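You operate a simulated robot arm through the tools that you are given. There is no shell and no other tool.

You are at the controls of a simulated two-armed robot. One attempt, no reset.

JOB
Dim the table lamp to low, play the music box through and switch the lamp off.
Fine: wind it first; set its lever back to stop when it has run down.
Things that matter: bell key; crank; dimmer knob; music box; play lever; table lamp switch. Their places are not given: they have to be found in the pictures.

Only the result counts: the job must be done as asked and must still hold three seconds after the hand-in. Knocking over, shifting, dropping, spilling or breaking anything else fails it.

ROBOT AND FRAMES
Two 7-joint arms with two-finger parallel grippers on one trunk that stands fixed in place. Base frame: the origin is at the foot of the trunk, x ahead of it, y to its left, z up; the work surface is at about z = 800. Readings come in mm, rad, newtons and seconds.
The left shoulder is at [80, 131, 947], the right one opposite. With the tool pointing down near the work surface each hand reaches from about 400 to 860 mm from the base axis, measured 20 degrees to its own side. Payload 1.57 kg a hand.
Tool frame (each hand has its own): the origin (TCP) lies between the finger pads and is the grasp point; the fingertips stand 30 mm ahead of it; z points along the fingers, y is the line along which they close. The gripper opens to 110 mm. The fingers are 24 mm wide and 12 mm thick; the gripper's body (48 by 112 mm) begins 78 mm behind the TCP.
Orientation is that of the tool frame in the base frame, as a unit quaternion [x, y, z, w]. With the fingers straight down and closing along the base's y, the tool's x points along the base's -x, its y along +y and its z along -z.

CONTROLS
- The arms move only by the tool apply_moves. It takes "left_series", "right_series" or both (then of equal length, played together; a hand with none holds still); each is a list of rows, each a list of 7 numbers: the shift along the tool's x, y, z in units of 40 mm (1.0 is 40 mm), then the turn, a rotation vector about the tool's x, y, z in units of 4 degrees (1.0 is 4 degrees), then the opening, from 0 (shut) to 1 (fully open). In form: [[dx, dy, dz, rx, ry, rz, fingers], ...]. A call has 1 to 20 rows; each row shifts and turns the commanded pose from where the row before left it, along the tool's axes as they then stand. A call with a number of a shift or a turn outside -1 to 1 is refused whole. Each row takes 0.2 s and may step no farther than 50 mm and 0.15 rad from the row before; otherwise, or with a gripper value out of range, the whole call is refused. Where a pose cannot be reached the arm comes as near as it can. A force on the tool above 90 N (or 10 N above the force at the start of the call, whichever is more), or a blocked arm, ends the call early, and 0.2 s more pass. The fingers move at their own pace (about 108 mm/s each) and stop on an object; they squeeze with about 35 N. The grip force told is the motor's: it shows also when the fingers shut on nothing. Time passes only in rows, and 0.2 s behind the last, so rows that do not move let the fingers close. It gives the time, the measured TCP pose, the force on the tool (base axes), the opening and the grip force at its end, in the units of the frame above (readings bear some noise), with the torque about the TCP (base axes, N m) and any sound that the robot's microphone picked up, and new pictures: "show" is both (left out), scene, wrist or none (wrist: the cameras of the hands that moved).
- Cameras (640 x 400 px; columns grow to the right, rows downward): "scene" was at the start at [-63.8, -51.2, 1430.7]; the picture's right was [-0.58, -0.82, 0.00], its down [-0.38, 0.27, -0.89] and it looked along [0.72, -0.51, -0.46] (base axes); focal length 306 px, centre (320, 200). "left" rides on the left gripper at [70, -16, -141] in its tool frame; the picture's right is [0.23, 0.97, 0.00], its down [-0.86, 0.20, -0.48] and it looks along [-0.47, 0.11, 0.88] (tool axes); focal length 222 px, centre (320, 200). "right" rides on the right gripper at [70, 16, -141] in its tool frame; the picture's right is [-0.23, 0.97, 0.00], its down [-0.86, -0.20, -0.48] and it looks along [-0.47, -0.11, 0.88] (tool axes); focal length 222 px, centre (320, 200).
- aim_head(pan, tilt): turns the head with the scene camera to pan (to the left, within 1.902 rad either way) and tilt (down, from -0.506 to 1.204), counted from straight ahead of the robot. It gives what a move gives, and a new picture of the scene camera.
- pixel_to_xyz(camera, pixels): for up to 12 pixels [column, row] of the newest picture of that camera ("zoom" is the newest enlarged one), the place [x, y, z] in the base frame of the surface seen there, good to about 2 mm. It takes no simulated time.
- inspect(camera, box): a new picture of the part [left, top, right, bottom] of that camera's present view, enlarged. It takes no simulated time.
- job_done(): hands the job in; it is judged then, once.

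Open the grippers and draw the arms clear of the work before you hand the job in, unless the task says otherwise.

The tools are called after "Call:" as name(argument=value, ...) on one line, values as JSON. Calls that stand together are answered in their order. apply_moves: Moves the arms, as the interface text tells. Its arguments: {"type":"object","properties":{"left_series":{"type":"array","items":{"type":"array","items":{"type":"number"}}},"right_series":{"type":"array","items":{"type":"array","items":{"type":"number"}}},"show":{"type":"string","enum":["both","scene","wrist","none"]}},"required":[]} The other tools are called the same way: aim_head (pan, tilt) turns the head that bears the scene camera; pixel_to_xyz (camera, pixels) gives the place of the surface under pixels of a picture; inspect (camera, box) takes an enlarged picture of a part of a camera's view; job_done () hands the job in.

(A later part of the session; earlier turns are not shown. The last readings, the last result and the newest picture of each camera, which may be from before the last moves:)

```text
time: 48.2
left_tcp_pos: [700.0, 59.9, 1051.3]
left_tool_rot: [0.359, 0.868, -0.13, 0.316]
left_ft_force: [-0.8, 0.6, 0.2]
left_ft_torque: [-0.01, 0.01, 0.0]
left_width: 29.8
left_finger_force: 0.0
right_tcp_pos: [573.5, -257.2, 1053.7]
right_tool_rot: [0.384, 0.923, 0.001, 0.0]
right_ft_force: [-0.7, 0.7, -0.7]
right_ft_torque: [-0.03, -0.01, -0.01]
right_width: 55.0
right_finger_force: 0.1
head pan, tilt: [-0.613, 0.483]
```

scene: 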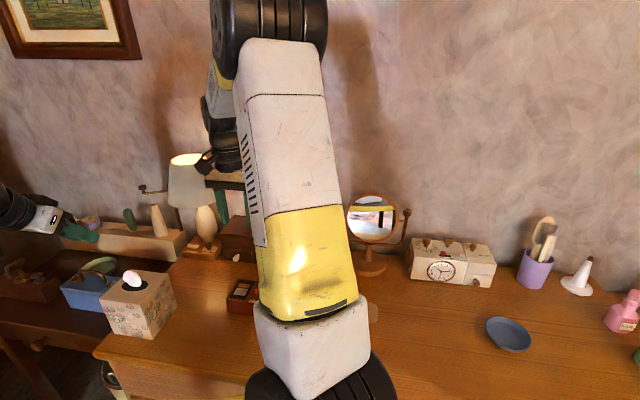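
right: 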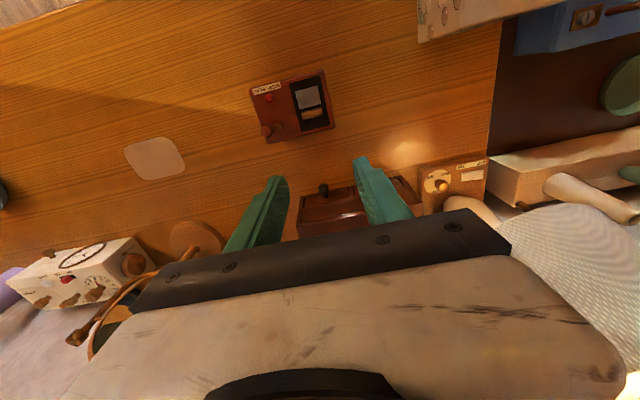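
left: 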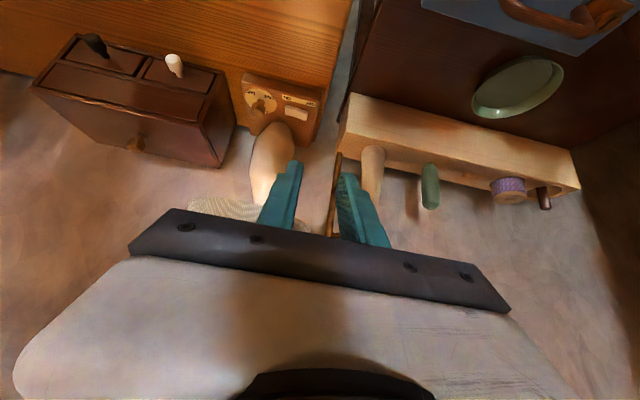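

The music box is at (290,105) in the right camera. Zoom in and measure crank and lever from this view.

Call:
inspect(camera="right", box=[235, 60, 345, 150])

```text
4.44 times, centred on (290, 105) of right
```

zoom: 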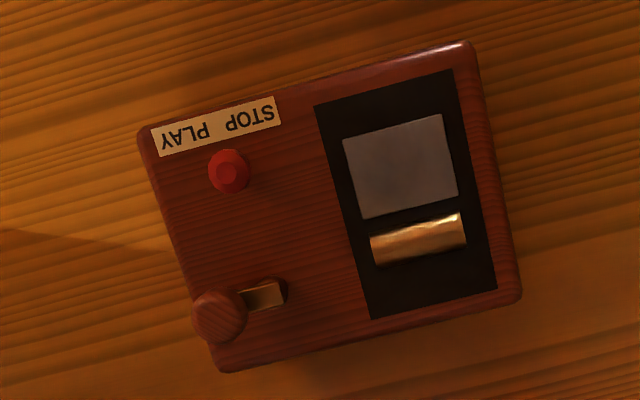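

Call:
pixel_to_xyz(camera="zoom", pixels=[[216, 312], [245, 312], [195, 312], [272, 293], [283, 290], [262, 300], [228, 174], [231, 172], [222, 365], [145, 135], [465, 45], [515, 295]])

Call:
inspect(camera="right", box=[260, 85, 310, 145])

```text
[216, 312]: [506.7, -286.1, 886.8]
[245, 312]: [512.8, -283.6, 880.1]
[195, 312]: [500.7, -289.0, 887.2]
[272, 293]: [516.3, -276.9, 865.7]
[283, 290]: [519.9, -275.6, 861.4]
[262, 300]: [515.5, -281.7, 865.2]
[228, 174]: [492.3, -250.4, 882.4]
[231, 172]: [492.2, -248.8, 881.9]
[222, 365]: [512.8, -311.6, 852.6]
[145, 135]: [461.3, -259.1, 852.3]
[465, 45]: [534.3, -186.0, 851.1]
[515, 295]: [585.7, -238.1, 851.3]
```

```text
6.67 times, centred on (285, 115) of right
```

zoom: 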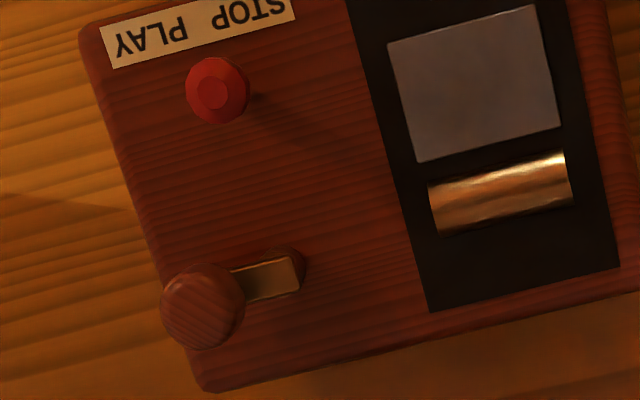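

Handle axis ≈(507,-286.3), top z 887, arm at z≈864, pivot ≈(518.5,-275). I bring the right hand above the handle with fingers 33 mm open.

Call:
apply_moves(right_series=[[0.218, -0.564, 0.783, 0, 0, 0, 0.3], [0.218, -0.564, 0.783, 0, 0, 0, 0.3], [0.218, -0.564, 0.783, 0, 0, 0, 0.3], [0, 0, 0, 0, 0, 0, 0.3]], show="both")

Call:
inspect(camera="right", box=[220, 80, 400, 220])

```text
time: 49.2
left_tcp_pos: [699.7, 59.4, 1051.7]
left_tool_rot: [0.359, 0.868, -0.131, 0.316]
left_ft_force: [-0.1, 0.0, 0.2]
left_ft_torque: [-0.03, 0.03, -0.02]
left_width: 29.9
left_finger_force: 0.1
right_tcp_pos: [507.1, -286.8, 958.8]
right_tool_rot: [0.383, 0.924, -0.001, 0.0]
right_ft_force: [-0.2, 0.1, -0.5]
right_ft_torque: [-0.03, 0.0, -0.01]
right_width: 33.0
right_finger_force: 0.1
head pan, tilt: [-0.613, 0.483]
```

scene: 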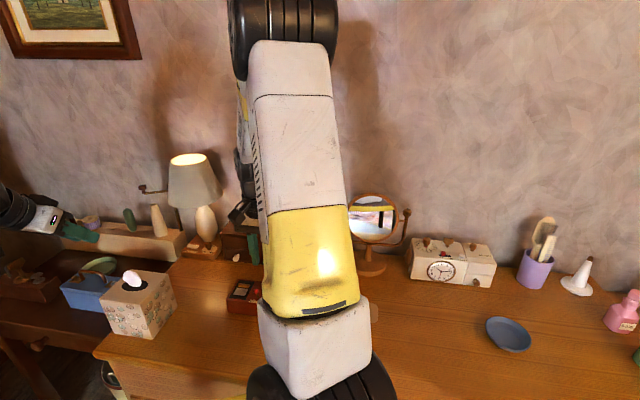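
right: 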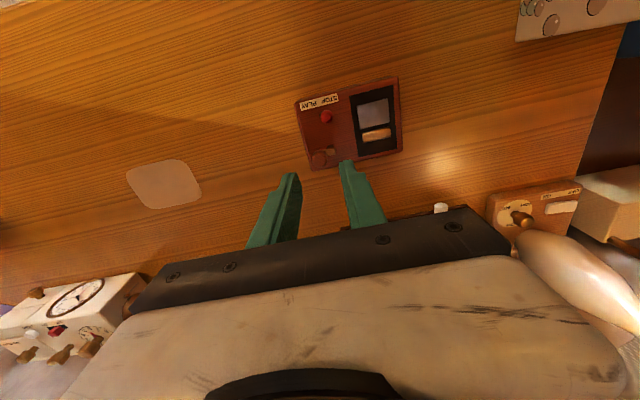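

```text
2.86 times, centred on (310, 150) of right
```

zoom: 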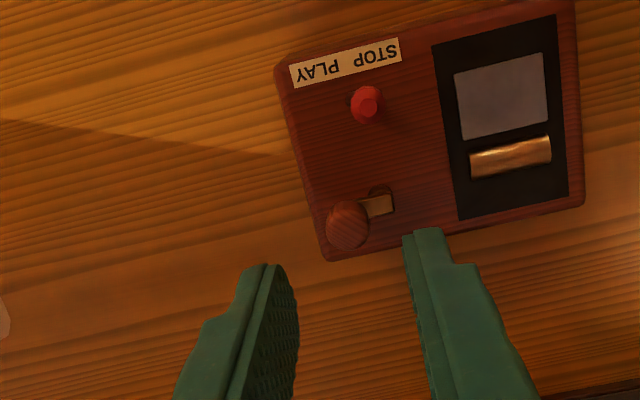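

From here the pivot post shows at (382,190) and handle at (347,225). Measure precisely.

Call:
pixel_to_xyz(camera="zoom", pixels=[[347, 220], [330, 222], [366, 222], [347, 205], [347, 240], [378, 205], [390, 204], [381, 190], [372, 193], [392, 192], [368, 102], [352, 98]])

Call:
inspect(camera="right", box=[300, 90, 370, 175])

```text
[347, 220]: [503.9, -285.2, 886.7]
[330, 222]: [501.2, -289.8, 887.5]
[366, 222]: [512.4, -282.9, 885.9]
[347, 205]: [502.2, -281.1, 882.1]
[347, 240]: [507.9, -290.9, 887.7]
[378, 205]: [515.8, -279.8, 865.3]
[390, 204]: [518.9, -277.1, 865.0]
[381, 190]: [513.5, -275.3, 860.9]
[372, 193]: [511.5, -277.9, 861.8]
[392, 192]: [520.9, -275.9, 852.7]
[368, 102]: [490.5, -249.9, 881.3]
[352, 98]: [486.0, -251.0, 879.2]
```

```text
4.71 times, centred on (335, 132) of right
```

zoom: 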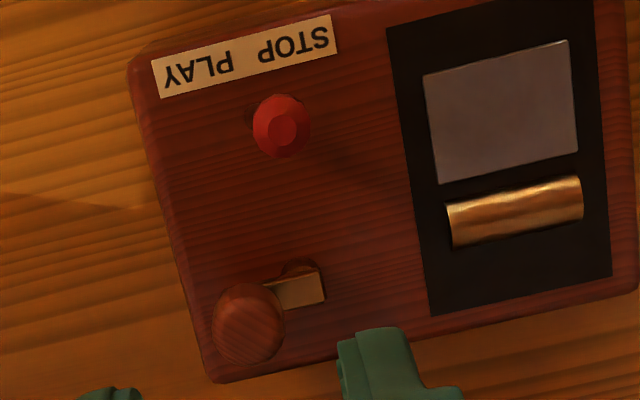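

Refined: pivot ≈(516.6,-278.4), handle ≈(506.7,-286.4), crank radius ≈13 mm. Lower to tip height z≈869 (just above the arm) around the handle.

Call:
apply_moves(right_series=[[0, 0, 0.75, 0, 0, 0, 0.3], [0, 0, 0.745, 0, 0, 0, 0.3], [0, 0, 0, 0, 0, 0, 0.3]], show="wrist")

Call:
inspect(camera="right", box=[230, 90, 410, 220])

```text
time: 50.0
left_tcp_pos: [700.1, 60.0, 1051.7]
left_tool_rot: [0.359, 0.869, -0.13, 0.316]
left_ft_force: [-0.6, 0.2, -1.0]
left_ft_torque: [0.02, -0.01, 0.01]
left_width: 29.5
left_finger_force: 0.1
right_tcp_pos: [507.5, -287.0, 899.1]
right_tool_rot: [0.383, 0.924, 0.0, 0.0]
right_ft_force: [-0.4, -0.2, -0.5]
right_ft_torque: [0.0, 0.01, 0.0]
right_width: 33.0
right_finger_force: 0.0
head pan, tilt: [-0.613, 0.483]
```

right: 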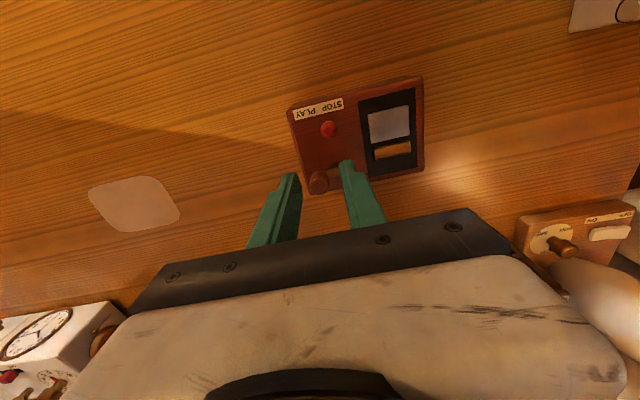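

```text
3.08 times, centred on (320, 155) of right
```

zoom: 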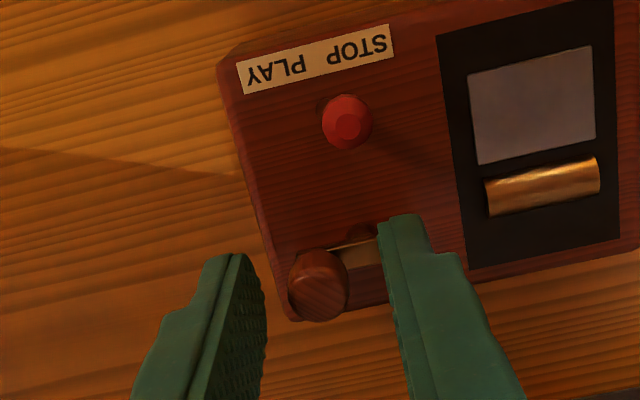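

The handle (318,285) is between the fingers. Close gently to a 12.6 mm target to see how the squeeze responds.

Call:
apply_moves(right_series=[[0, 0, 0, 0, 0, 0, 0.125], [0, 0, 0, 0, 0, 0, 0.125], [0, 0, 0, 0, 0, 0, 0.115], [0, 0, 0, 0, 0, 0, 0.115]], show="wrist")

Call:
inspect(camera="right", box=[230, 90, 410, 220])

```text
time: 51.0
left_tcp_pos: [699.7, 60.5, 1050.1]
left_tool_rot: [0.361, 0.868, -0.131, 0.316]
left_ft_force: [0.0, 0.4, -0.7]
left_ft_torque: [0.0, -0.05, -0.01]
left_width: 29.7
left_finger_force: 0.1
right_tcp_pos: [507.3, -286.0, 900.5]
right_tool_rot: [0.382, 0.924, 0.0, -0.001]
right_ft_force: [-0.1, -3.3, -0.2]
right_ft_torque: [-0.12, 0.03, -0.06]
right_width: 15.2
right_finger_force: 30.9
head pan, tilt: [-0.613, 0.483]
```

right: 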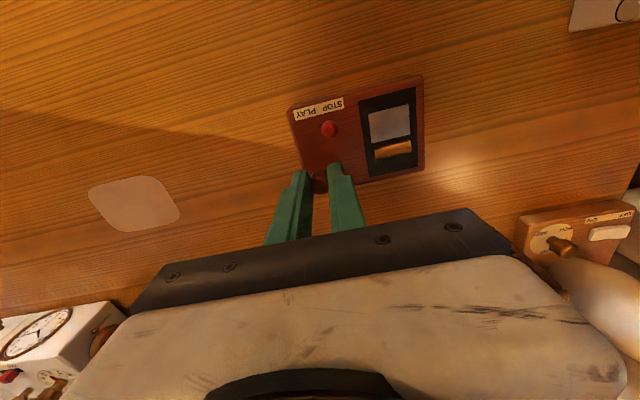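

```text
3.08 times, centred on (320, 155) of right
```

zoom: 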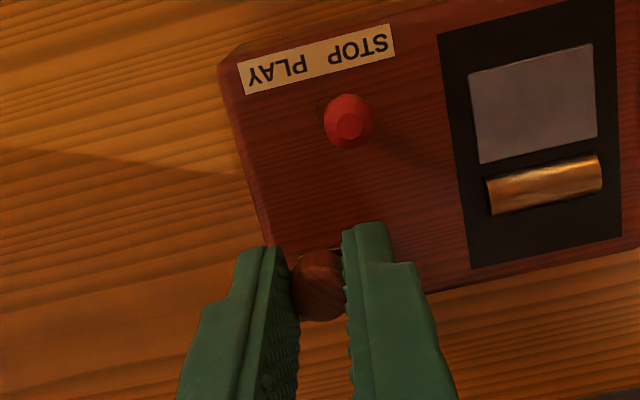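

Handle width is 15.2 mm and squeeze is proportional (≈12 N/mm), so I can hold it lightly. Test-turn the crank clockwise by 30° in small steps with a light squeeze and watch forces.

Call:
apply_moves(right_series=[[0, 0, 0, 0, 0, 0, 0.128], [0.0277, 0.0041, 0, 0, 0, 0, 0.128], [0.0271, 0.0065, 0, 0, 0, 0, 0.128], [0.0265, 0.0089, 0, 0, 0, 0, 0.128], [0.0256, 0.0111, 0, 0, 0, 0, 0.128], [0.0245, 0.0133, 0, 0, 0, 0, 0.128], [0.0234, 0.0154, 0, 0, 0, 0, 0.128]], show="wrist")

Call:
inspect(camera="right", box=[230, 90, 410, 220])

```text
time: 52.6
left_tcp_pos: [699.8, 60.0, 1051.5]
left_tool_rot: [0.359, 0.868, -0.13, 0.316]
left_ft_force: [0.1, 0.3, 0.3]
left_ft_torque: [0.0, 0.01, 0.01]
left_width: 29.8
left_finger_force: 0.1
right_tcp_pos: [505.5, -280.7, 900.0]
right_tool_rot: [0.383, 0.924, 0.0, 0.0]
right_ft_force: [-0.3, -0.6, -0.5]
right_ft_torque: [-0.04, 0.04, 0.0]
right_width: 15.3
right_finger_force: 30.9
head pan, tilt: [-0.613, 0.483]
```

right: 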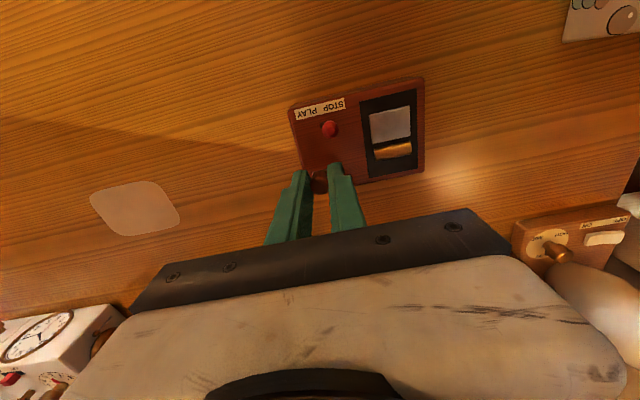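

```text
3.08 times, centred on (320, 155) of right
```

zoom: 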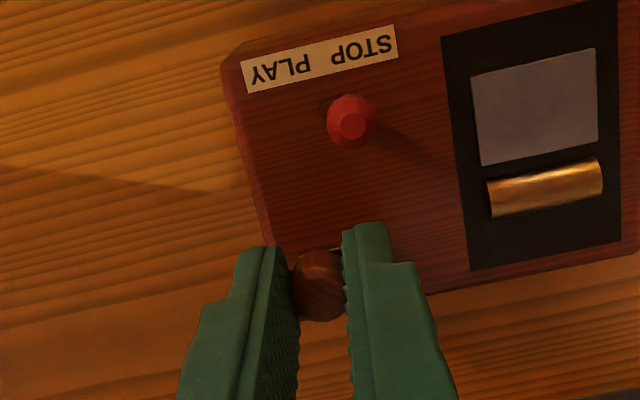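

The handle followed with nearly no force. I check whether the box stayed in place (label corners) before continuing.

Call:
pixel_to_xyz(camera="zoom", pixels=[[243, 72], [395, 30], [445, 40], [352, 120], [320, 275], [340, 255], [597, 50], [228, 70]])

Call:
inspect(camera="right", box=[280, 90, 440, 200])

```text
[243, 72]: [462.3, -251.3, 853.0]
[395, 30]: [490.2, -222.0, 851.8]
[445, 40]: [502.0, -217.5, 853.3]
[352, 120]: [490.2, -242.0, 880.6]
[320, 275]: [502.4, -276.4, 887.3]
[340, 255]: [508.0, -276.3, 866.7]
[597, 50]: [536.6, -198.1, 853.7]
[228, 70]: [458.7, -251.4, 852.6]
```

```text
3.64 times, centred on (360, 145) of right
```

zoom: 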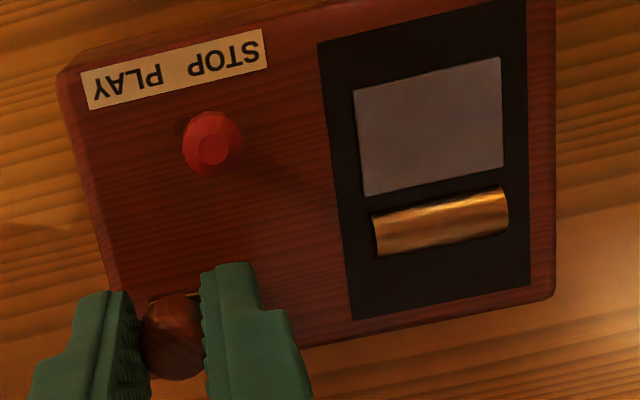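

The lever now reads (490,-242) versus (491,-250) before, so the box slid ≈7 mm instead of the crank turning (the fixed-orientation grip locked the handle). I'll retrace exactly to bring the box back, then turn with the hand yawing along with the crank.

Call:
apply_moves(right_series=[[-0.0234, -0.0154, 0, 0, 0, 0, 0.128], [-0.0245, -0.0133, 0, 0, 0, 0, 0.128], [-0.0256, -0.0111, 0, 0, 0, 0, 0.128], [-0.0265, -0.0089, 0, 0, 0, 0, 0.128], [-0.0271, -0.0065, 0, 0, 0, 0, 0.128], [-0.0277, -0.0041, 0, 0, 0, 0, 0.128], [0, 0, 0, 0, 0, 0, 0.128]], show="wrist")

Call:
inspect(camera="right", box=[280, 90, 440, 200])

```text
time: 54.2
left_tcp_pos: [699.5, 59.4, 1051.4]
left_tool_rot: [0.359, 0.869, -0.13, 0.316]
left_ft_force: [0.4, 0.3, -0.4]
left_ft_torque: [0.03, 0.01, 0.01]
left_width: 29.7
left_finger_force: 0.0
right_tcp_pos: [508.0, -286.2, 900.1]
right_tool_rot: [0.383, 0.924, 0.001, 0.0]
right_ft_force: [0.7, 0.5, 0.0]
right_ft_torque: [-0.03, 0.05, 0.04]
right_width: 14.9
right_finger_force: 30.6
head pan, tilt: [-0.613, 0.483]
```

right: 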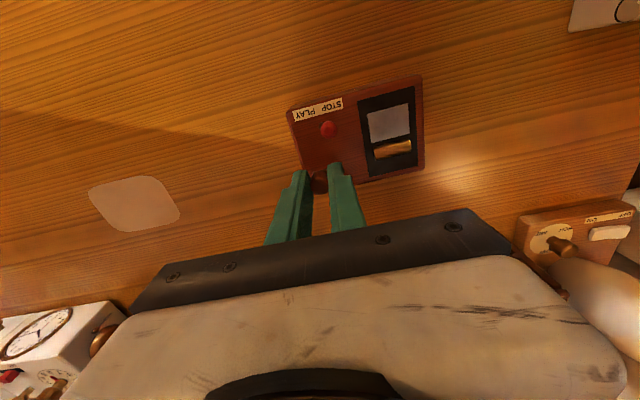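

```text
3.64 times, centred on (360, 145) of right
```

zoom: 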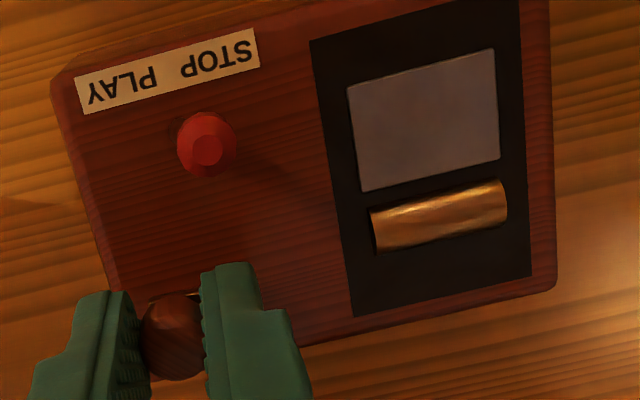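

Measure the box's position again after retracing.

Call:
pixel_to_xyz(camera="zoom", pixels=[[78, 82], [258, 32], [208, 148], [172, 330], [318, 45], [500, 155], [545, 280], [60, 80]])

```text
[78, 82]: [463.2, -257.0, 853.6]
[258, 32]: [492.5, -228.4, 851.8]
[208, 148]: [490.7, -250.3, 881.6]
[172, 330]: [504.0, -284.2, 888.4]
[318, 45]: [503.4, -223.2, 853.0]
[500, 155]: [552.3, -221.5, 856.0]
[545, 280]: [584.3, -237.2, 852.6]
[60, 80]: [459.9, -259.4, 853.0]
```

The box is back at its original spot. Now try turning clockwise with the hand yawing about the crank pivot (24°), so the handle doesn't need to slip in the grip.

Call:
apply_moves(right_series=[[0.022, 0.0031, 0, 0, 0, 1, 0.1], [0.022, 0.0031, 0, 0, 0, 1, 0.1], [0.022, 0.0031, 0, 0, 0, 1, 0.1], [0.022, 0.0031, 0, 0, 0, 1, 0.1], [0.022, 0.0031, 0, 0, 0, 1, 0.1], [0.022, 0.0031, 0, 0, 0, 1, 0.1]], show="wrist")

Call:
inspect(camera="right", box=[280, 90, 440, 200])

```text
time: 55.6
left_tcp_pos: [699.9, 59.6, 1050.4]
left_tool_rot: [0.36, 0.868, -0.131, 0.316]
left_ft_force: [-0.1, 0.5, -0.3]
left_ft_torque: [-0.04, 0.01, 0.01]
left_width: 29.8
left_finger_force: 0.1
right_tcp_pos: [505.1, -281.9, 899.2]
right_tool_rot: [0.567, 0.824, 0.0, 0.001]
right_ft_force: [-0.7, 0.7, 0.9]
right_ft_torque: [0.0, 0.05, 0.01]
right_width: 15.0
right_finger_force: 30.9
head pan, tilt: [-0.613, 0.483]
```

right: 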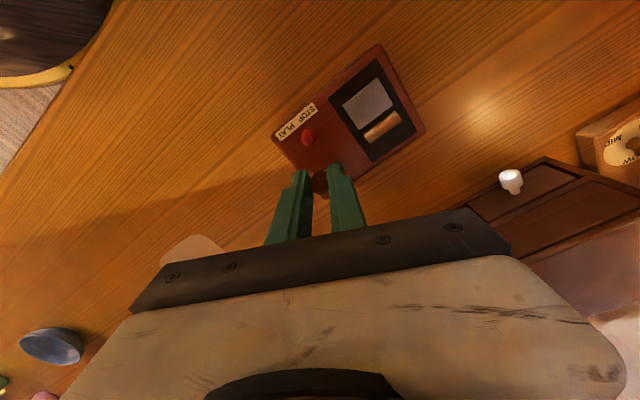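

```text
3.64 times, centred on (360, 145) of right
```

zoom: 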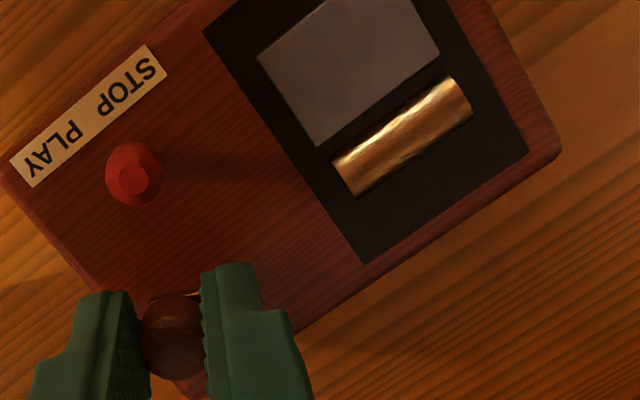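

The box's view rotated relative to the hand, i.e. the box did not turn along. Measure box points to verify that it stayed.

Call:
pixel_to_xyz(camera="zoom", pixels=[[135, 175], [555, 150], [10, 162], [148, 47], [172, 325], [210, 30], [190, 300], [190, 390]])

Call:
inspect(camera="right", box=[290, 150, 360, 210])

```text
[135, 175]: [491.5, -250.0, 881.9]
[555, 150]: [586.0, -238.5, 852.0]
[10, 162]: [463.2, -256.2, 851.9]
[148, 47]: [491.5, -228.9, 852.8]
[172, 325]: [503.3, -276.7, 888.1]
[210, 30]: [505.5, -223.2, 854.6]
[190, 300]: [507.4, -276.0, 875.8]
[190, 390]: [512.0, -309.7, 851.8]
```

```text
6.67 times, centred on (325, 180) of right
```

zoom: 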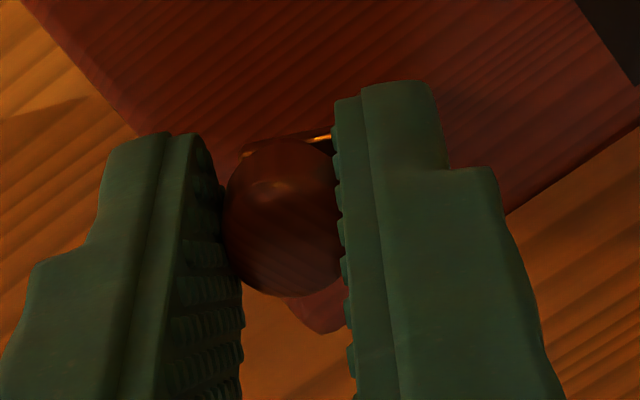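

The box stayed put and the crank turned with the hand. Continue clockwise 60° more.

Call:
apply_moves(right_series=[[0.022, 0.0031, 0, 0, 0, 1, 0.1], [0.022, 0.0031, 0, 0, 0, 1, 0.1], [0.022, 0.0031, 0, 0, 0, 1, 0.1], [0.022, 0.0031, 0, 0, 0, 1, 0.1], [0.022, 0.0031, 0, 0, 0, 1, 0.1], [0.022, 0.0031, 0, 0, 0, 1, 0.1], [0.022, 0.0031, 0, 0, 0, 1, 0.1], [0.022, 0.0031, 0, 0, 0, 1, 0.1], [0.022, 0.0031, 0, 0, 0, 1, 0.1], [0.022, 0.0031, 0, 0, 0, 1, 0.1], [0.022, 0.0031, 0, 0, 0, 1, 0.1], [0.022, 0.0031, 0, 0, 0, 1, 0.1], [0.022, 0.0031, 0, 0, 0, 1, 0.1], [0.022, 0.0031, 0, 0, 0, 1, 0.1], [0.022, 0.0031, 0, 0, 0, 1, 0.1]], show="wrist")

Call:
inspect(camera="right", box=[250, 60, 430, 210])

```text
time: 58.8
left_tcp_pos: [700.0, 60.2, 1050.9]
left_tool_rot: [0.36, 0.868, -0.131, 0.315]
left_ft_force: [0.4, -0.7, -0.2]
left_ft_torque: [0.0, 0.02, 0.01]
left_width: 29.6
left_finger_force: 0.0
right_tcp_pos: [507.2, -268.4, 899.6]
right_tool_rot: [0.903, 0.43, 0.0, 0.0]
right_ft_force: [-1.3, 2.8, 2.6]
right_ft_torque: [-0.09, 0.17, 0.0]
right_width: 15.0
right_finger_force: 31.0
head pan, tilt: [-0.613, 0.483]
```

right: 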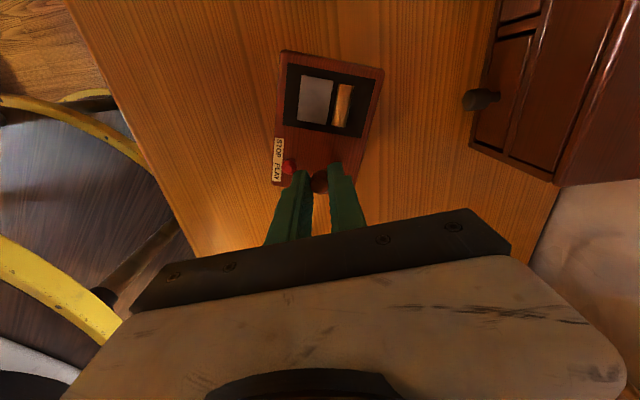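

```text
2.67 times, centred on (340, 135) of right
```

zoom: 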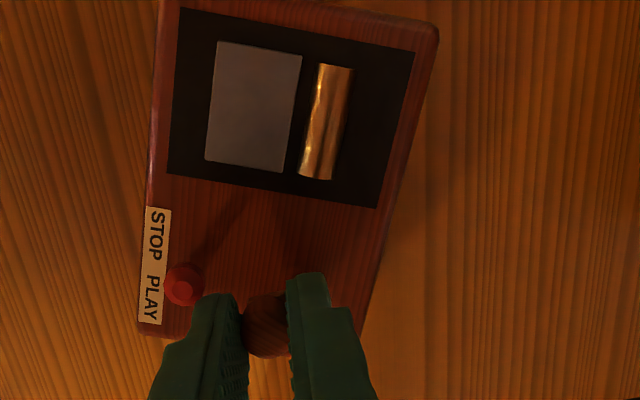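

Handle is at 135° around the pivot, passing by the lever with the finger just clearing it (any contact pushes toward STOP). Continue 40° more and check.

Call:
apply_moves(right_series=[[0.022, 0.0031, 0, 0, 0, 1, 0.1], [0.022, 0.0031, 0, 0, 0, 1, 0.1], [0.022, 0.0031, 0, 0, 0, 1, 0.1], [0.022, 0.0031, 0, 0, 0, 1, 0.1], [0.022, 0.0031, 0, 0, 0, 1, 0.1], [0.022, 0.0031, 0, 0, 0, 1, 0.1], [0.022, 0.0031, 0, 0, 0, 1, 0.1], [0.022, 0.0031, 0, 0, 0, 1, 0.1], [0.022, 0.0031, 0, 0, 0, 1, 0.1], [0.022, 0.0031, 0, 0, 0, 1, 0.1]], show="both")

Call:
inspect(camera="right", box=[230, 60, 410, 210])

```text
time: 61.0
left_tcp_pos: [699.7, 59.2, 1051.1]
left_tool_rot: [0.36, 0.868, -0.13, 0.316]
left_ft_force: [-0.2, 0.8, 0.0]
left_ft_torque: [-0.03, -0.01, -0.01]
left_width: 29.9
left_finger_force: 0.1
right_tcp_pos: [517.4, -265.6, 899.8]
right_tool_rot: [0.995, 0.096, 0.0, 0.0]
right_ft_force: [0.1, 1.0, 0.5]
right_ft_torque: [0.01, 0.02, 0.05]
right_width: 15.0
right_finger_force: 31.0
head pan, tilt: [-0.613, 0.483]
```

scene: 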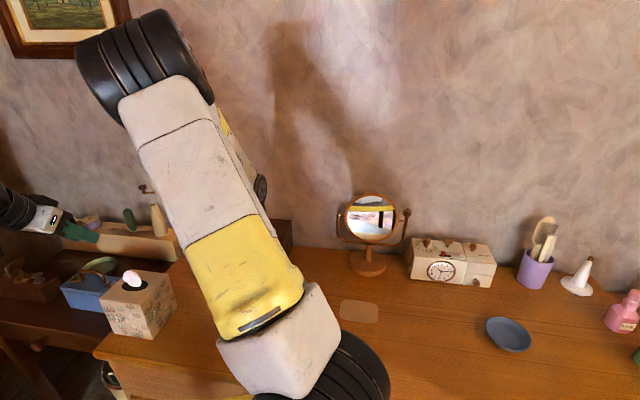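
right: 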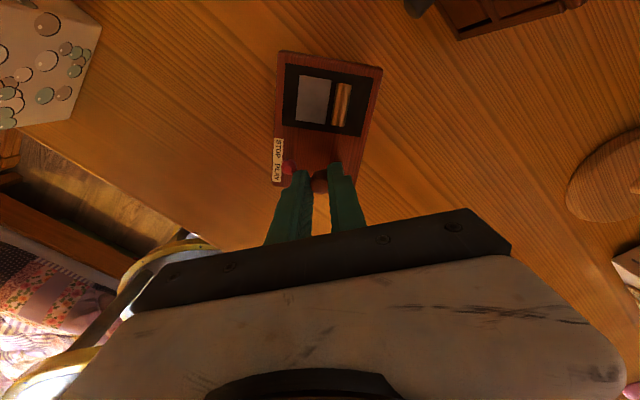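

```text
2.67 times, centred on (320, 135) of right
```

zoom: 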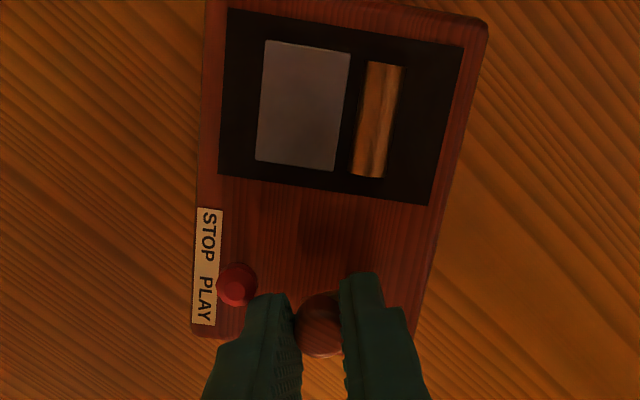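

The box view did not rotate relative to the hand this time: the finger caught the lever stem and swung the box ≈40° with it. I'll release slightly, lift straight off the handle, and look.

Call:
apply_moves(right_series=[[0, 0, 0, 0, 0, 0, 0.155], [0, 0, 0, 0, 0, 0, 0.155], [0, 0, -0.4, 0, 0, 0, 0.155], [0, 0, -0.5, 0, 0, 0, 0.155], [0, 0, -0.8, 0, 0, 0, 0.155], [0, 0, -0.9, 0, 0, 0, 0.3]], show="both")

Call:
inspect(camera="right", box=[240, 40, 400, 200])

```text
time: 62.4
left_tcp_pos: [700.9, 60.4, 1051.2]
left_tool_rot: [0.36, 0.868, -0.131, 0.315]
left_ft_force: [1.2, 0.0, -0.3]
left_ft_torque: [0.0, 0.01, 0.0]
left_width: 29.5
left_finger_force: 0.1
right_tcp_pos: [515.9, -265.8, 1003.7]
right_tool_rot: [0.995, 0.095, 0.0, 0.0]
right_ft_force: [-0.1, 0.4, 0.1]
right_ft_torque: [-0.02, 0.02, 0.03]
right_width: 33.1
right_finger_force: 0.1
head pan, tilt: [-0.613, 0.483]
```

scene: 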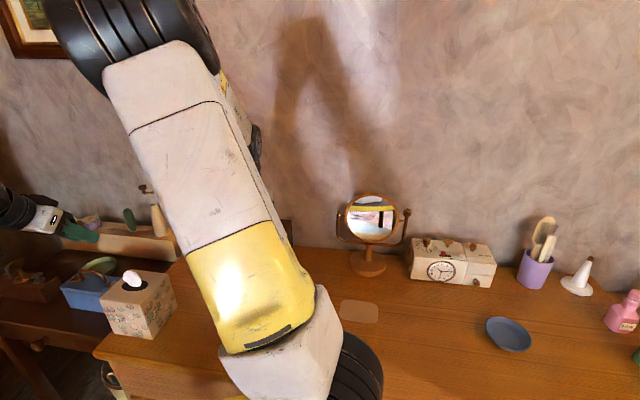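
right: 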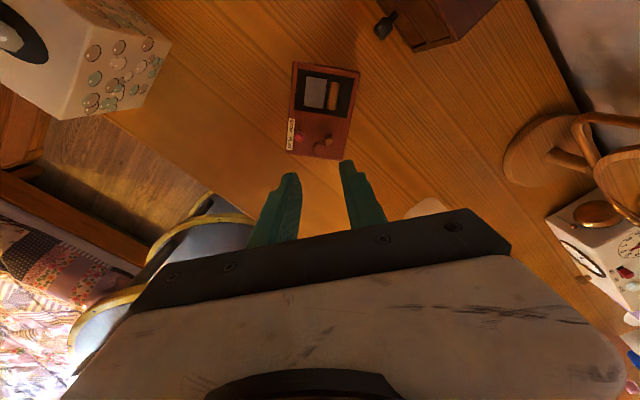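

```text
2.50 times, centred on (320, 120) of right
```

zoom: 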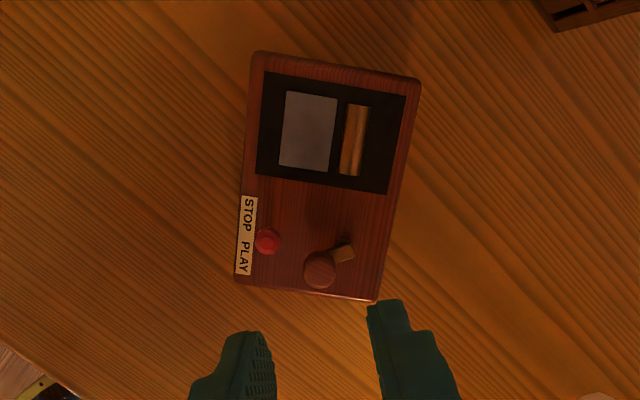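

Measure the box corners, hub, handle and lever in this zoom.

Call:
pixel_to_xyz(camera="zoom", pixels=[[255, 55], [418, 80], [376, 297], [238, 280], [320, 265], [342, 250], [350, 255], [268, 240], [247, 205], [243, 268], [305, 268], [336, 270]])

Call:
inspect(camera="right", box=[280, 110, 350, 170])

```text
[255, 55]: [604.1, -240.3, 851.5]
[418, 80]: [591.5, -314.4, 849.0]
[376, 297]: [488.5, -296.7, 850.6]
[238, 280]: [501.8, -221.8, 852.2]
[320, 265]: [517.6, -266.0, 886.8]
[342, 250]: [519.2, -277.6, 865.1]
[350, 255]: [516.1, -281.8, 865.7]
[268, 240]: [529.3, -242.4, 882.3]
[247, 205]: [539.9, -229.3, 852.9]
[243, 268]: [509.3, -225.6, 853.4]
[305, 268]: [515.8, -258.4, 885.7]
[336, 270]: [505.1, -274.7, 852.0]
```

```text
6.67 times, centred on (315, 140) of right
```

zoom: 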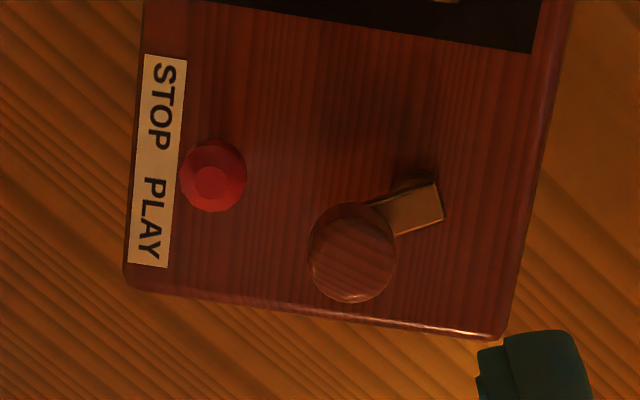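

The box has swung ≈55° (long axis now at -10°) about the pivot, while the crank itself gained ≈70° clockwise. I'll restore and hold the box with the left hand. First move the right hand up and away to the right while levelling the left hand and yawing it to heading -10°.

Call:
apply_moves(right_series=[[-0.471, 0.693, -0.23, 0, 0, 0, 0.3], [-0.471, 0.693, -0.23, 0, 0, 0, 0.3], [-0.471, 0.693, -0.23, 0, 0, 0, 0.3], [-0.471, 0.693, -0.23, 0, 0, 0, 0.3], [-0.471, 0.693, -0.23, 0, 0, 0, 0.3], [0, 0, 0, 0, 0, -1, 0.3], [0, 0, 0, 0, 0, -1, 0.3], [0, 0, 0, 0, 0, -1, 0.3], [0, 0, 0, 0, 0, -1, 0.3], [0, 0, 0, 0, 0, -1, 0.3], [0, 0, 0, 0, 0, -1, 0.3], [0, 0, 0, 0, 0, -1, 0.3], [0, 0, 0, 0, 0, -1, 0.3], [0, 0, 0, 0, 0, -1, 0.3], [0, 0, 0, 0, 0, -1, 0.3], [0, 0, 0, 0, 0, -1, 0.3], [0, 0, 0, 0, 0, -1, 0.3], [0, 0, 0, 0, 0, -1, 0.3], [0, 0, 0, 0, 0, -1, 0.3], [0, 0, 0, 0, 0, -1, 0.3]], left_series=[[0, 0, 0, 0, 0.909, 0, 1], [0, 0, 0, 0, 0.909, 0, 1], [0, 0, 0, 0, 0.909, 0, 1], [0, 0, 0, 0, 0.909, 0, 1], [0, 0, 0, 0, 0.909, 0, 1], [0, 0, 0, 0, 0.909, 0, 1], [0, 0, 0, 0, 0.909, 0, 1], [0, 0, 0, 0, 0.909, 0, 1], [0, 0, 0, 0, 0.909, 0, 1], [0, 0, 0, 0, 0.909, 0, 1], [0, 0, 0, 0, 0.909, 0, 1], [0, 0, 0, 0, 0, -0.964, 1], [0, 0, 0, 0, 0, -0.964, 1], [0, 0, 0, 0, 0, -0.964, 1], [0, 0, 0, 0, 0, -0.964, 1], [0, 0, 0, 0, 0, -0.964, 1], [0, 0, 0, 0, 0, -0.964, 1], [0, 0, 0, 0, 0, -0.964, 1], [0, 0, 0, 0, 0, -0.964, 1], [0, 0, 0, 0, 0, -0.964, 1]], show="scene")

```text
time: 66.6
left_tcp_pos: [699.3, 61.1, 1050.3]
left_tool_rot: [0.089, 0.996, -0.001, 0.001]
left_ft_force: [0.2, 0.4, 0.1]
left_ft_torque: [-0.03, 0.0, 0.0]
left_width: 110.0
left_finger_force: 0.1
right_tcp_pos: [449.8, -419.8, 1049.1]
right_tool_rot: [0.814, 0.581, 0.0, 0.0]
right_ft_force: [0.7, -0.6, -0.4]
right_ft_torque: [-0.02, 0.02, -0.02]
right_width: 33.0
right_finger_force: 0.0
head pan, tilt: [-0.613, 0.483]
```

scene: 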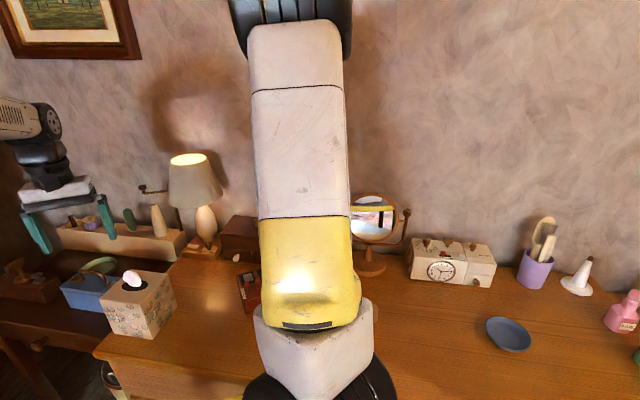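

Left hand is level at heading -10°. Before moving it over the box, check where the right arm's links are.

Call:
pixel_to_xyz(camera="scene", pixels=[[300, 300], [300, 250], [295, 150], [290, 40], [290, 10], [240, 10], [262, 200], [355, 200], [245, 285], [60, 190], [20, 120]])

Call:
inspect(camera="scene", box=[200, 220, 300, 320])

```text
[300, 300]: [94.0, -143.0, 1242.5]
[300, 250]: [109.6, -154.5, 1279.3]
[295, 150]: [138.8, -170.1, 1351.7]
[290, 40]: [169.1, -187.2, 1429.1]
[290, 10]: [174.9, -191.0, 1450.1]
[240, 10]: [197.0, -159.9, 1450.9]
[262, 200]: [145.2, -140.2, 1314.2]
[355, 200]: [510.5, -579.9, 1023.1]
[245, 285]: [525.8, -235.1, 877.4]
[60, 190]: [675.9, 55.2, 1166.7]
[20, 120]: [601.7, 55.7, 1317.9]
```

```text
4.00 times, centred on (250, 270) of scene
```

zoom: 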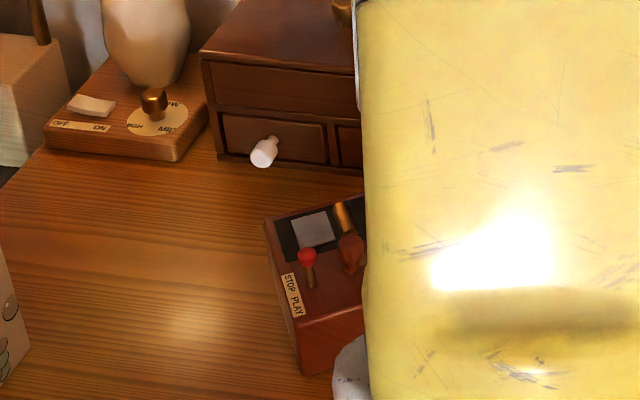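

Right elbow is high (z≈1450) and the arms are well apart. Move the left hand above the music box centre.

Call:
apply_moves(left_series=[[0.214, -0.975, 0.25, 0, 0, 0, 1], [0.214, -0.975, 0.25, 0, 0, 0, 1], [0.214, -0.975, 0.25, 0, 0, 0, 1], [0.214, -0.975, 0.25, 0, 0, 0, 1], [0.214, -0.975, 0.25, 0, 0, 0, 1], [0.214, -0.975, 0.25, 0, 0, 0, 1], [0.214, -0.975, 0.25, 0, 0, 0, 1], [0.214, -0.975, 0.25, 0, 0, 0, 1], [0.214, -0.975, 0.25, 0, 0, 0, 1], [0, 0, 0, 0, 0, 0, 1]], show="both")

Call:
inspect(camera="left", box=[200, 60, 420, 220])

```text
time: 68.8
left_tcp_pos: [561.6, -272.2, 960.1]
left_tool_rot: [0.089, 0.996, 0.0, 0.0]
left_ft_force: [0.5, -0.2, 0.6]
left_ft_torque: [-0.02, -0.04, 0.06]
left_width: 110.0
left_finger_force: 0.0
right_tcp_pos: [450.2, -419.4, 1049.5]
right_tool_rot: [0.814, 0.58, -0.001, 0.0]
right_ft_force: [0.0, 0.2, 0.7]
right_ft_torque: [0.03, 0.0, 0.02]
right_width: 33.0
right_finger_force: 0.0
head pan, tilt: [-0.613, 0.483]
```

scene: 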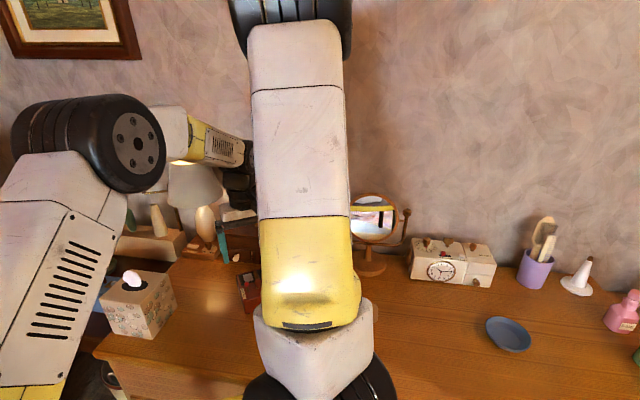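
left: 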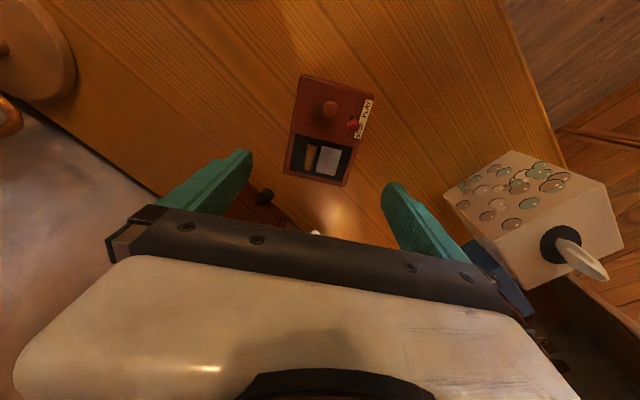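

```text
2.50 times, centred on (310, 140) of left
```

zoom: 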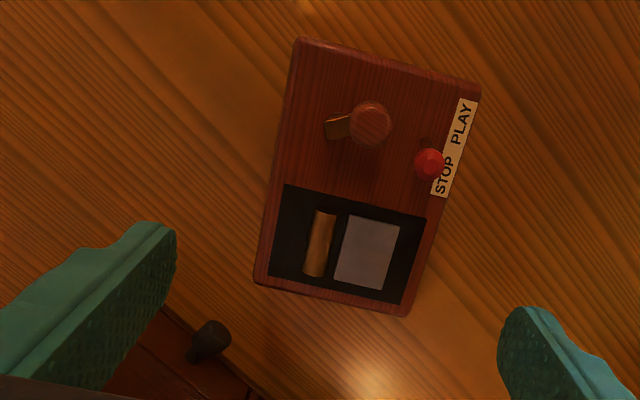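

Measure the box's corners from the left camera zoom for a precise pose.

Call:
pixel_to_xyz(camera="zoom", pixels=[[302, 45], [475, 88], [258, 280], [403, 312], [370, 120], [338, 128], [330, 132], [430, 163], [470, 103], [440, 192], [390, 60], [330, 298]])

```text
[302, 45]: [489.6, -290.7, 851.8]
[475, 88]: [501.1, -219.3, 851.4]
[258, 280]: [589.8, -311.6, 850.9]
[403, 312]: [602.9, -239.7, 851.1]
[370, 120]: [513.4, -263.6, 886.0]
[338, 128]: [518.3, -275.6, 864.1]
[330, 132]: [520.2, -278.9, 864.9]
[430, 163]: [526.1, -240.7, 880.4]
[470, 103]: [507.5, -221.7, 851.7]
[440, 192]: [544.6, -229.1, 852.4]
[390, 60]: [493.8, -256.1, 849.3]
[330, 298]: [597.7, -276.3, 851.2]
```

Box centre is (545.9,-265.3), long axis at -11.5°. Align the left hand over it and lower so the fingertips straddle its front and back faces.

Call:
apply_moves(left_series=[[0.0425, 0.0915, 0, 0, 0, 0.325, 1], [0, 0, 0.9, 0, 0, 0, 1], [0, 0, 0.9, 0, 0, 0, 1], [0, 0, 0.9, 0, 0, 0, 1], [0, 0, 0, 0, 0, 0, 1]], show="both")

Call:
inspect(camera="left", box=[160, 60, 460, 240])

```text
time: 70.0
left_tcp_pos: [559.8, -267.4, 853.1]
left_tool_rot: [0.1, 0.995, 0.0, 0.001]
left_ft_force: [-1.2, 0.3, -0.7]
left_ft_torque: [-0.01, 0.0, 0.03]
left_width: 109.9
left_finger_force: 0.0
right_tcp_pos: [450.8, -418.3, 1050.1]
right_tool_rot: [0.814, 0.581, 0.0, 0.001]
right_ft_force: [0.2, -0.4, 0.2]
right_ft_torque: [0.03, -0.02, -0.02]
right_width: 33.1
right_finger_force: 0.0
head pan, tilt: [-0.613, 0.483]
```

scene: 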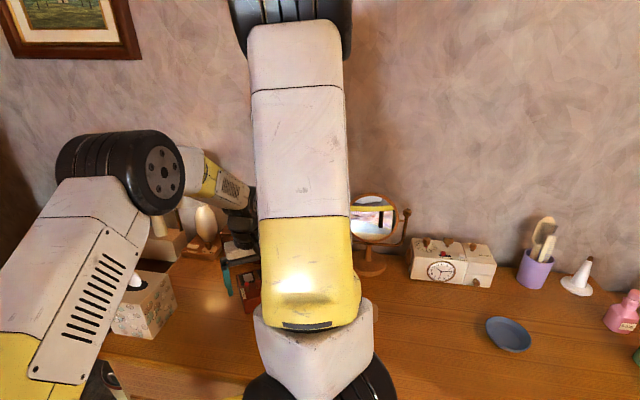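
left: 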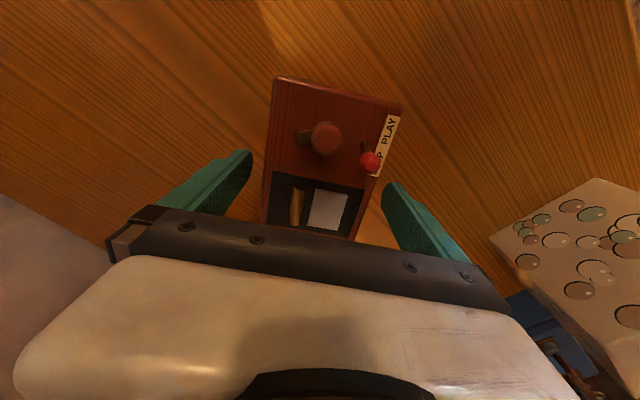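

```text
2.13 times, centred on (310, 150) of left
```

zoom: 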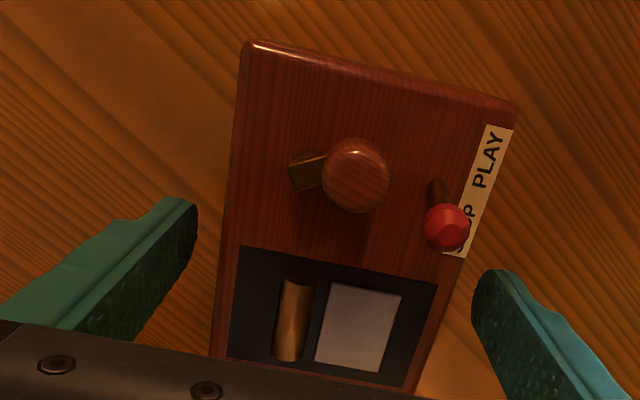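

The fingers straddle the box. Close on it.

Call:
apply_moves(left_series=[[0, 0, 0, 0, 0, 0, 0.75], [0, 0, 0, 0, 0, 0, 0.55], [0, 0, 0, 0, 0, 0, 0.5], [0, 0, 0, 0, 0, 0, 0.5]], show="wrist")

Call:
inspect(camera="left", box=[160, 60, 460, 240])

```text
time: 71.0
left_tcp_pos: [558.3, -268.6, 853.2]
left_tool_rot: [0.101, 0.995, 0.0, 0.0]
left_ft_force: [-0.8, -1.9, -1.0]
left_ft_torque: [-0.24, -0.11, -0.07]
left_width: 79.7
left_finger_force: 35.1
right_tcp_pos: [449.9, -418.4, 1050.2]
right_tool_rot: [0.814, 0.581, 0.0, 0.0]
right_ft_force: [0.0, -0.4, -0.1]
right_ft_torque: [0.02, 0.02, -0.02]
right_width: 33.0
right_finger_force: 0.0
head pan, tilt: [-0.613, 0.483]
```

left: 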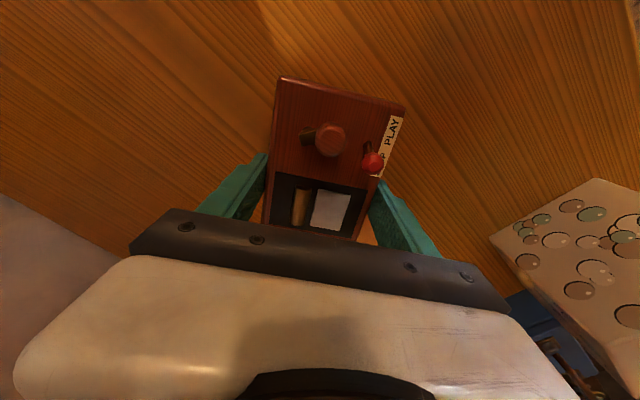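

```text
2.13 times, centred on (310, 150) of left
```

zoom: 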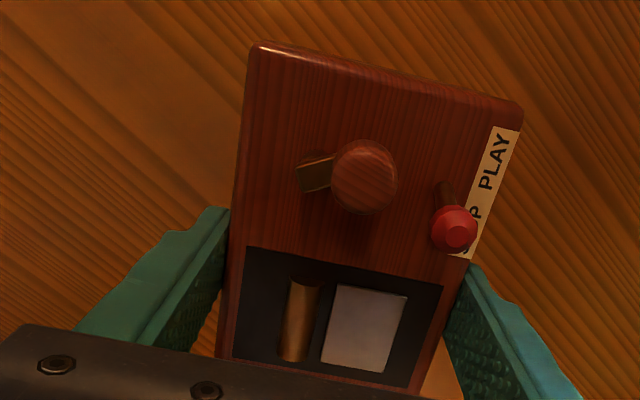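

Gripped (79.7 mm, 35 N). Measure the box corners once more so that I can carry it back exactly.

Call:
pixel_to_xyz(camera="zoom", pixels=[[258, 48], [517, 108], [365, 170], [455, 228], [500, 130], [310, 178], [330, 175], [300, 160]])

```text
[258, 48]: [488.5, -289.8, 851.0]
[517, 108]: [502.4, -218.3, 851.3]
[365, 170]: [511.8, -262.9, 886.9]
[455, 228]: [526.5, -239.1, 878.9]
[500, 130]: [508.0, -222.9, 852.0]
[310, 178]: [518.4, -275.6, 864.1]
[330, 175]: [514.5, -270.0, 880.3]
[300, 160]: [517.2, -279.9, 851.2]
```

The box is unmoved by the grip. Now rotate it +57° back (sliding on the table), then shift it to its original centre (523.5,-248.7).

Call:
apply_moves(left_series=[[0, 0, 0, 0, 0, -0.95, 0.5], [0, 0, 0, 0, 0, -0.95, 0.5], [0, 0, 0, 0, 0, -0.95, 0.5], [0, 0, 0, 0, 0, -0.95, 0.5], [0, 0, 0, 0, 0, -0.95, 0.5], [0, 0, 0, 0, 0, -0.95, 0.5], [0, 0, 0, 0, 0, -0.95, 0.5], [0, 0, 0, 0, 0, -0.95, 0.5], [0, 0, 0, 0, 0, -0.95, 0.5], [0, 0, 0, 0, 0, -0.95, 0.5], [0, 0, 0, 0, 0, -0.95, 0.5], [0, 0, 0, 0, 0, -0.95, 0.5], [0, 0, 0, 0, 0, -0.95, 0.5], [0, 0, 0, 0, 0, -0.95, 0.5], [0, 0, 0, 0, 0, -0.95, 0.5], [-0.026, 0.313, 0, 0, 0, 0, 0.5], [-0.026, 0.313, 0, 0, 0, 0, 0.5], [-0.026, 0.313, 0, 0, 0, 0, 0.5], [0, 0, 0, 0, 0, 0, 0.5]], show="both")

Call:
inspect(camera="left", box=[160, 60, 460, 240])

```text
time: 75.0
left_tcp_pos: [535.2, -239.5, 852.6]
left_tool_rot: [-0.387, 0.922, 0.001, -0.001]
left_ft_force: [3.5, -3.6, 8.1]
left_ft_torque: [-0.04, 0.23, 0.27]
left_width: 79.8
left_finger_force: 34.9
right_tcp_pos: [449.9, -419.2, 1049.7]
right_tool_rot: [0.814, 0.58, 0.001, 0.0]
right_ft_force: [-0.3, -0.1, -0.1]
right_ft_torque: [0.0, 0.03, 0.01]
right_width: 32.8
right_finger_force: 0.0
head pan, tilt: [-0.613, 0.483]
```

scene: 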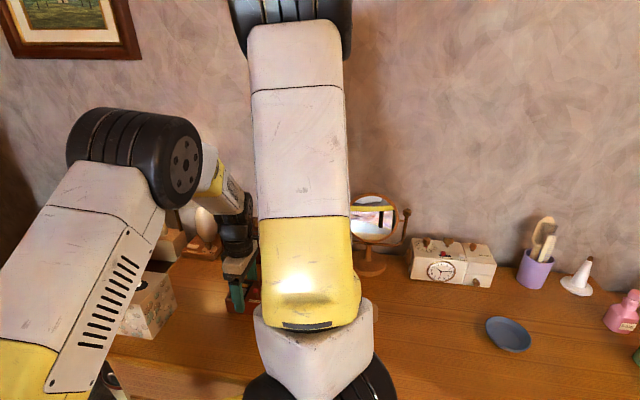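
left: 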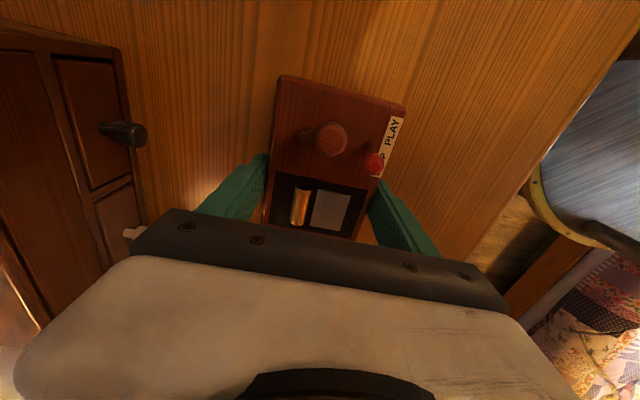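

```text
2.13 times, centred on (310, 150) of left
```

zoom: 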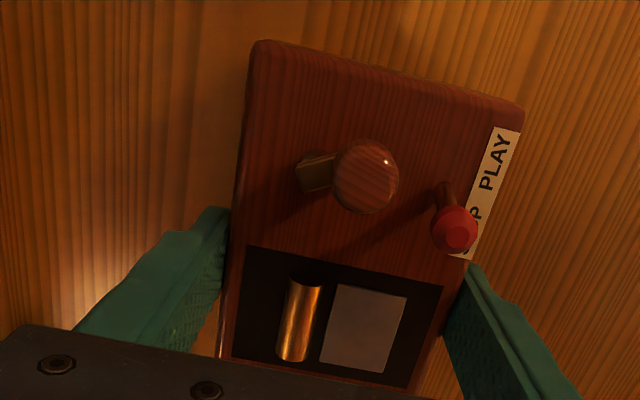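

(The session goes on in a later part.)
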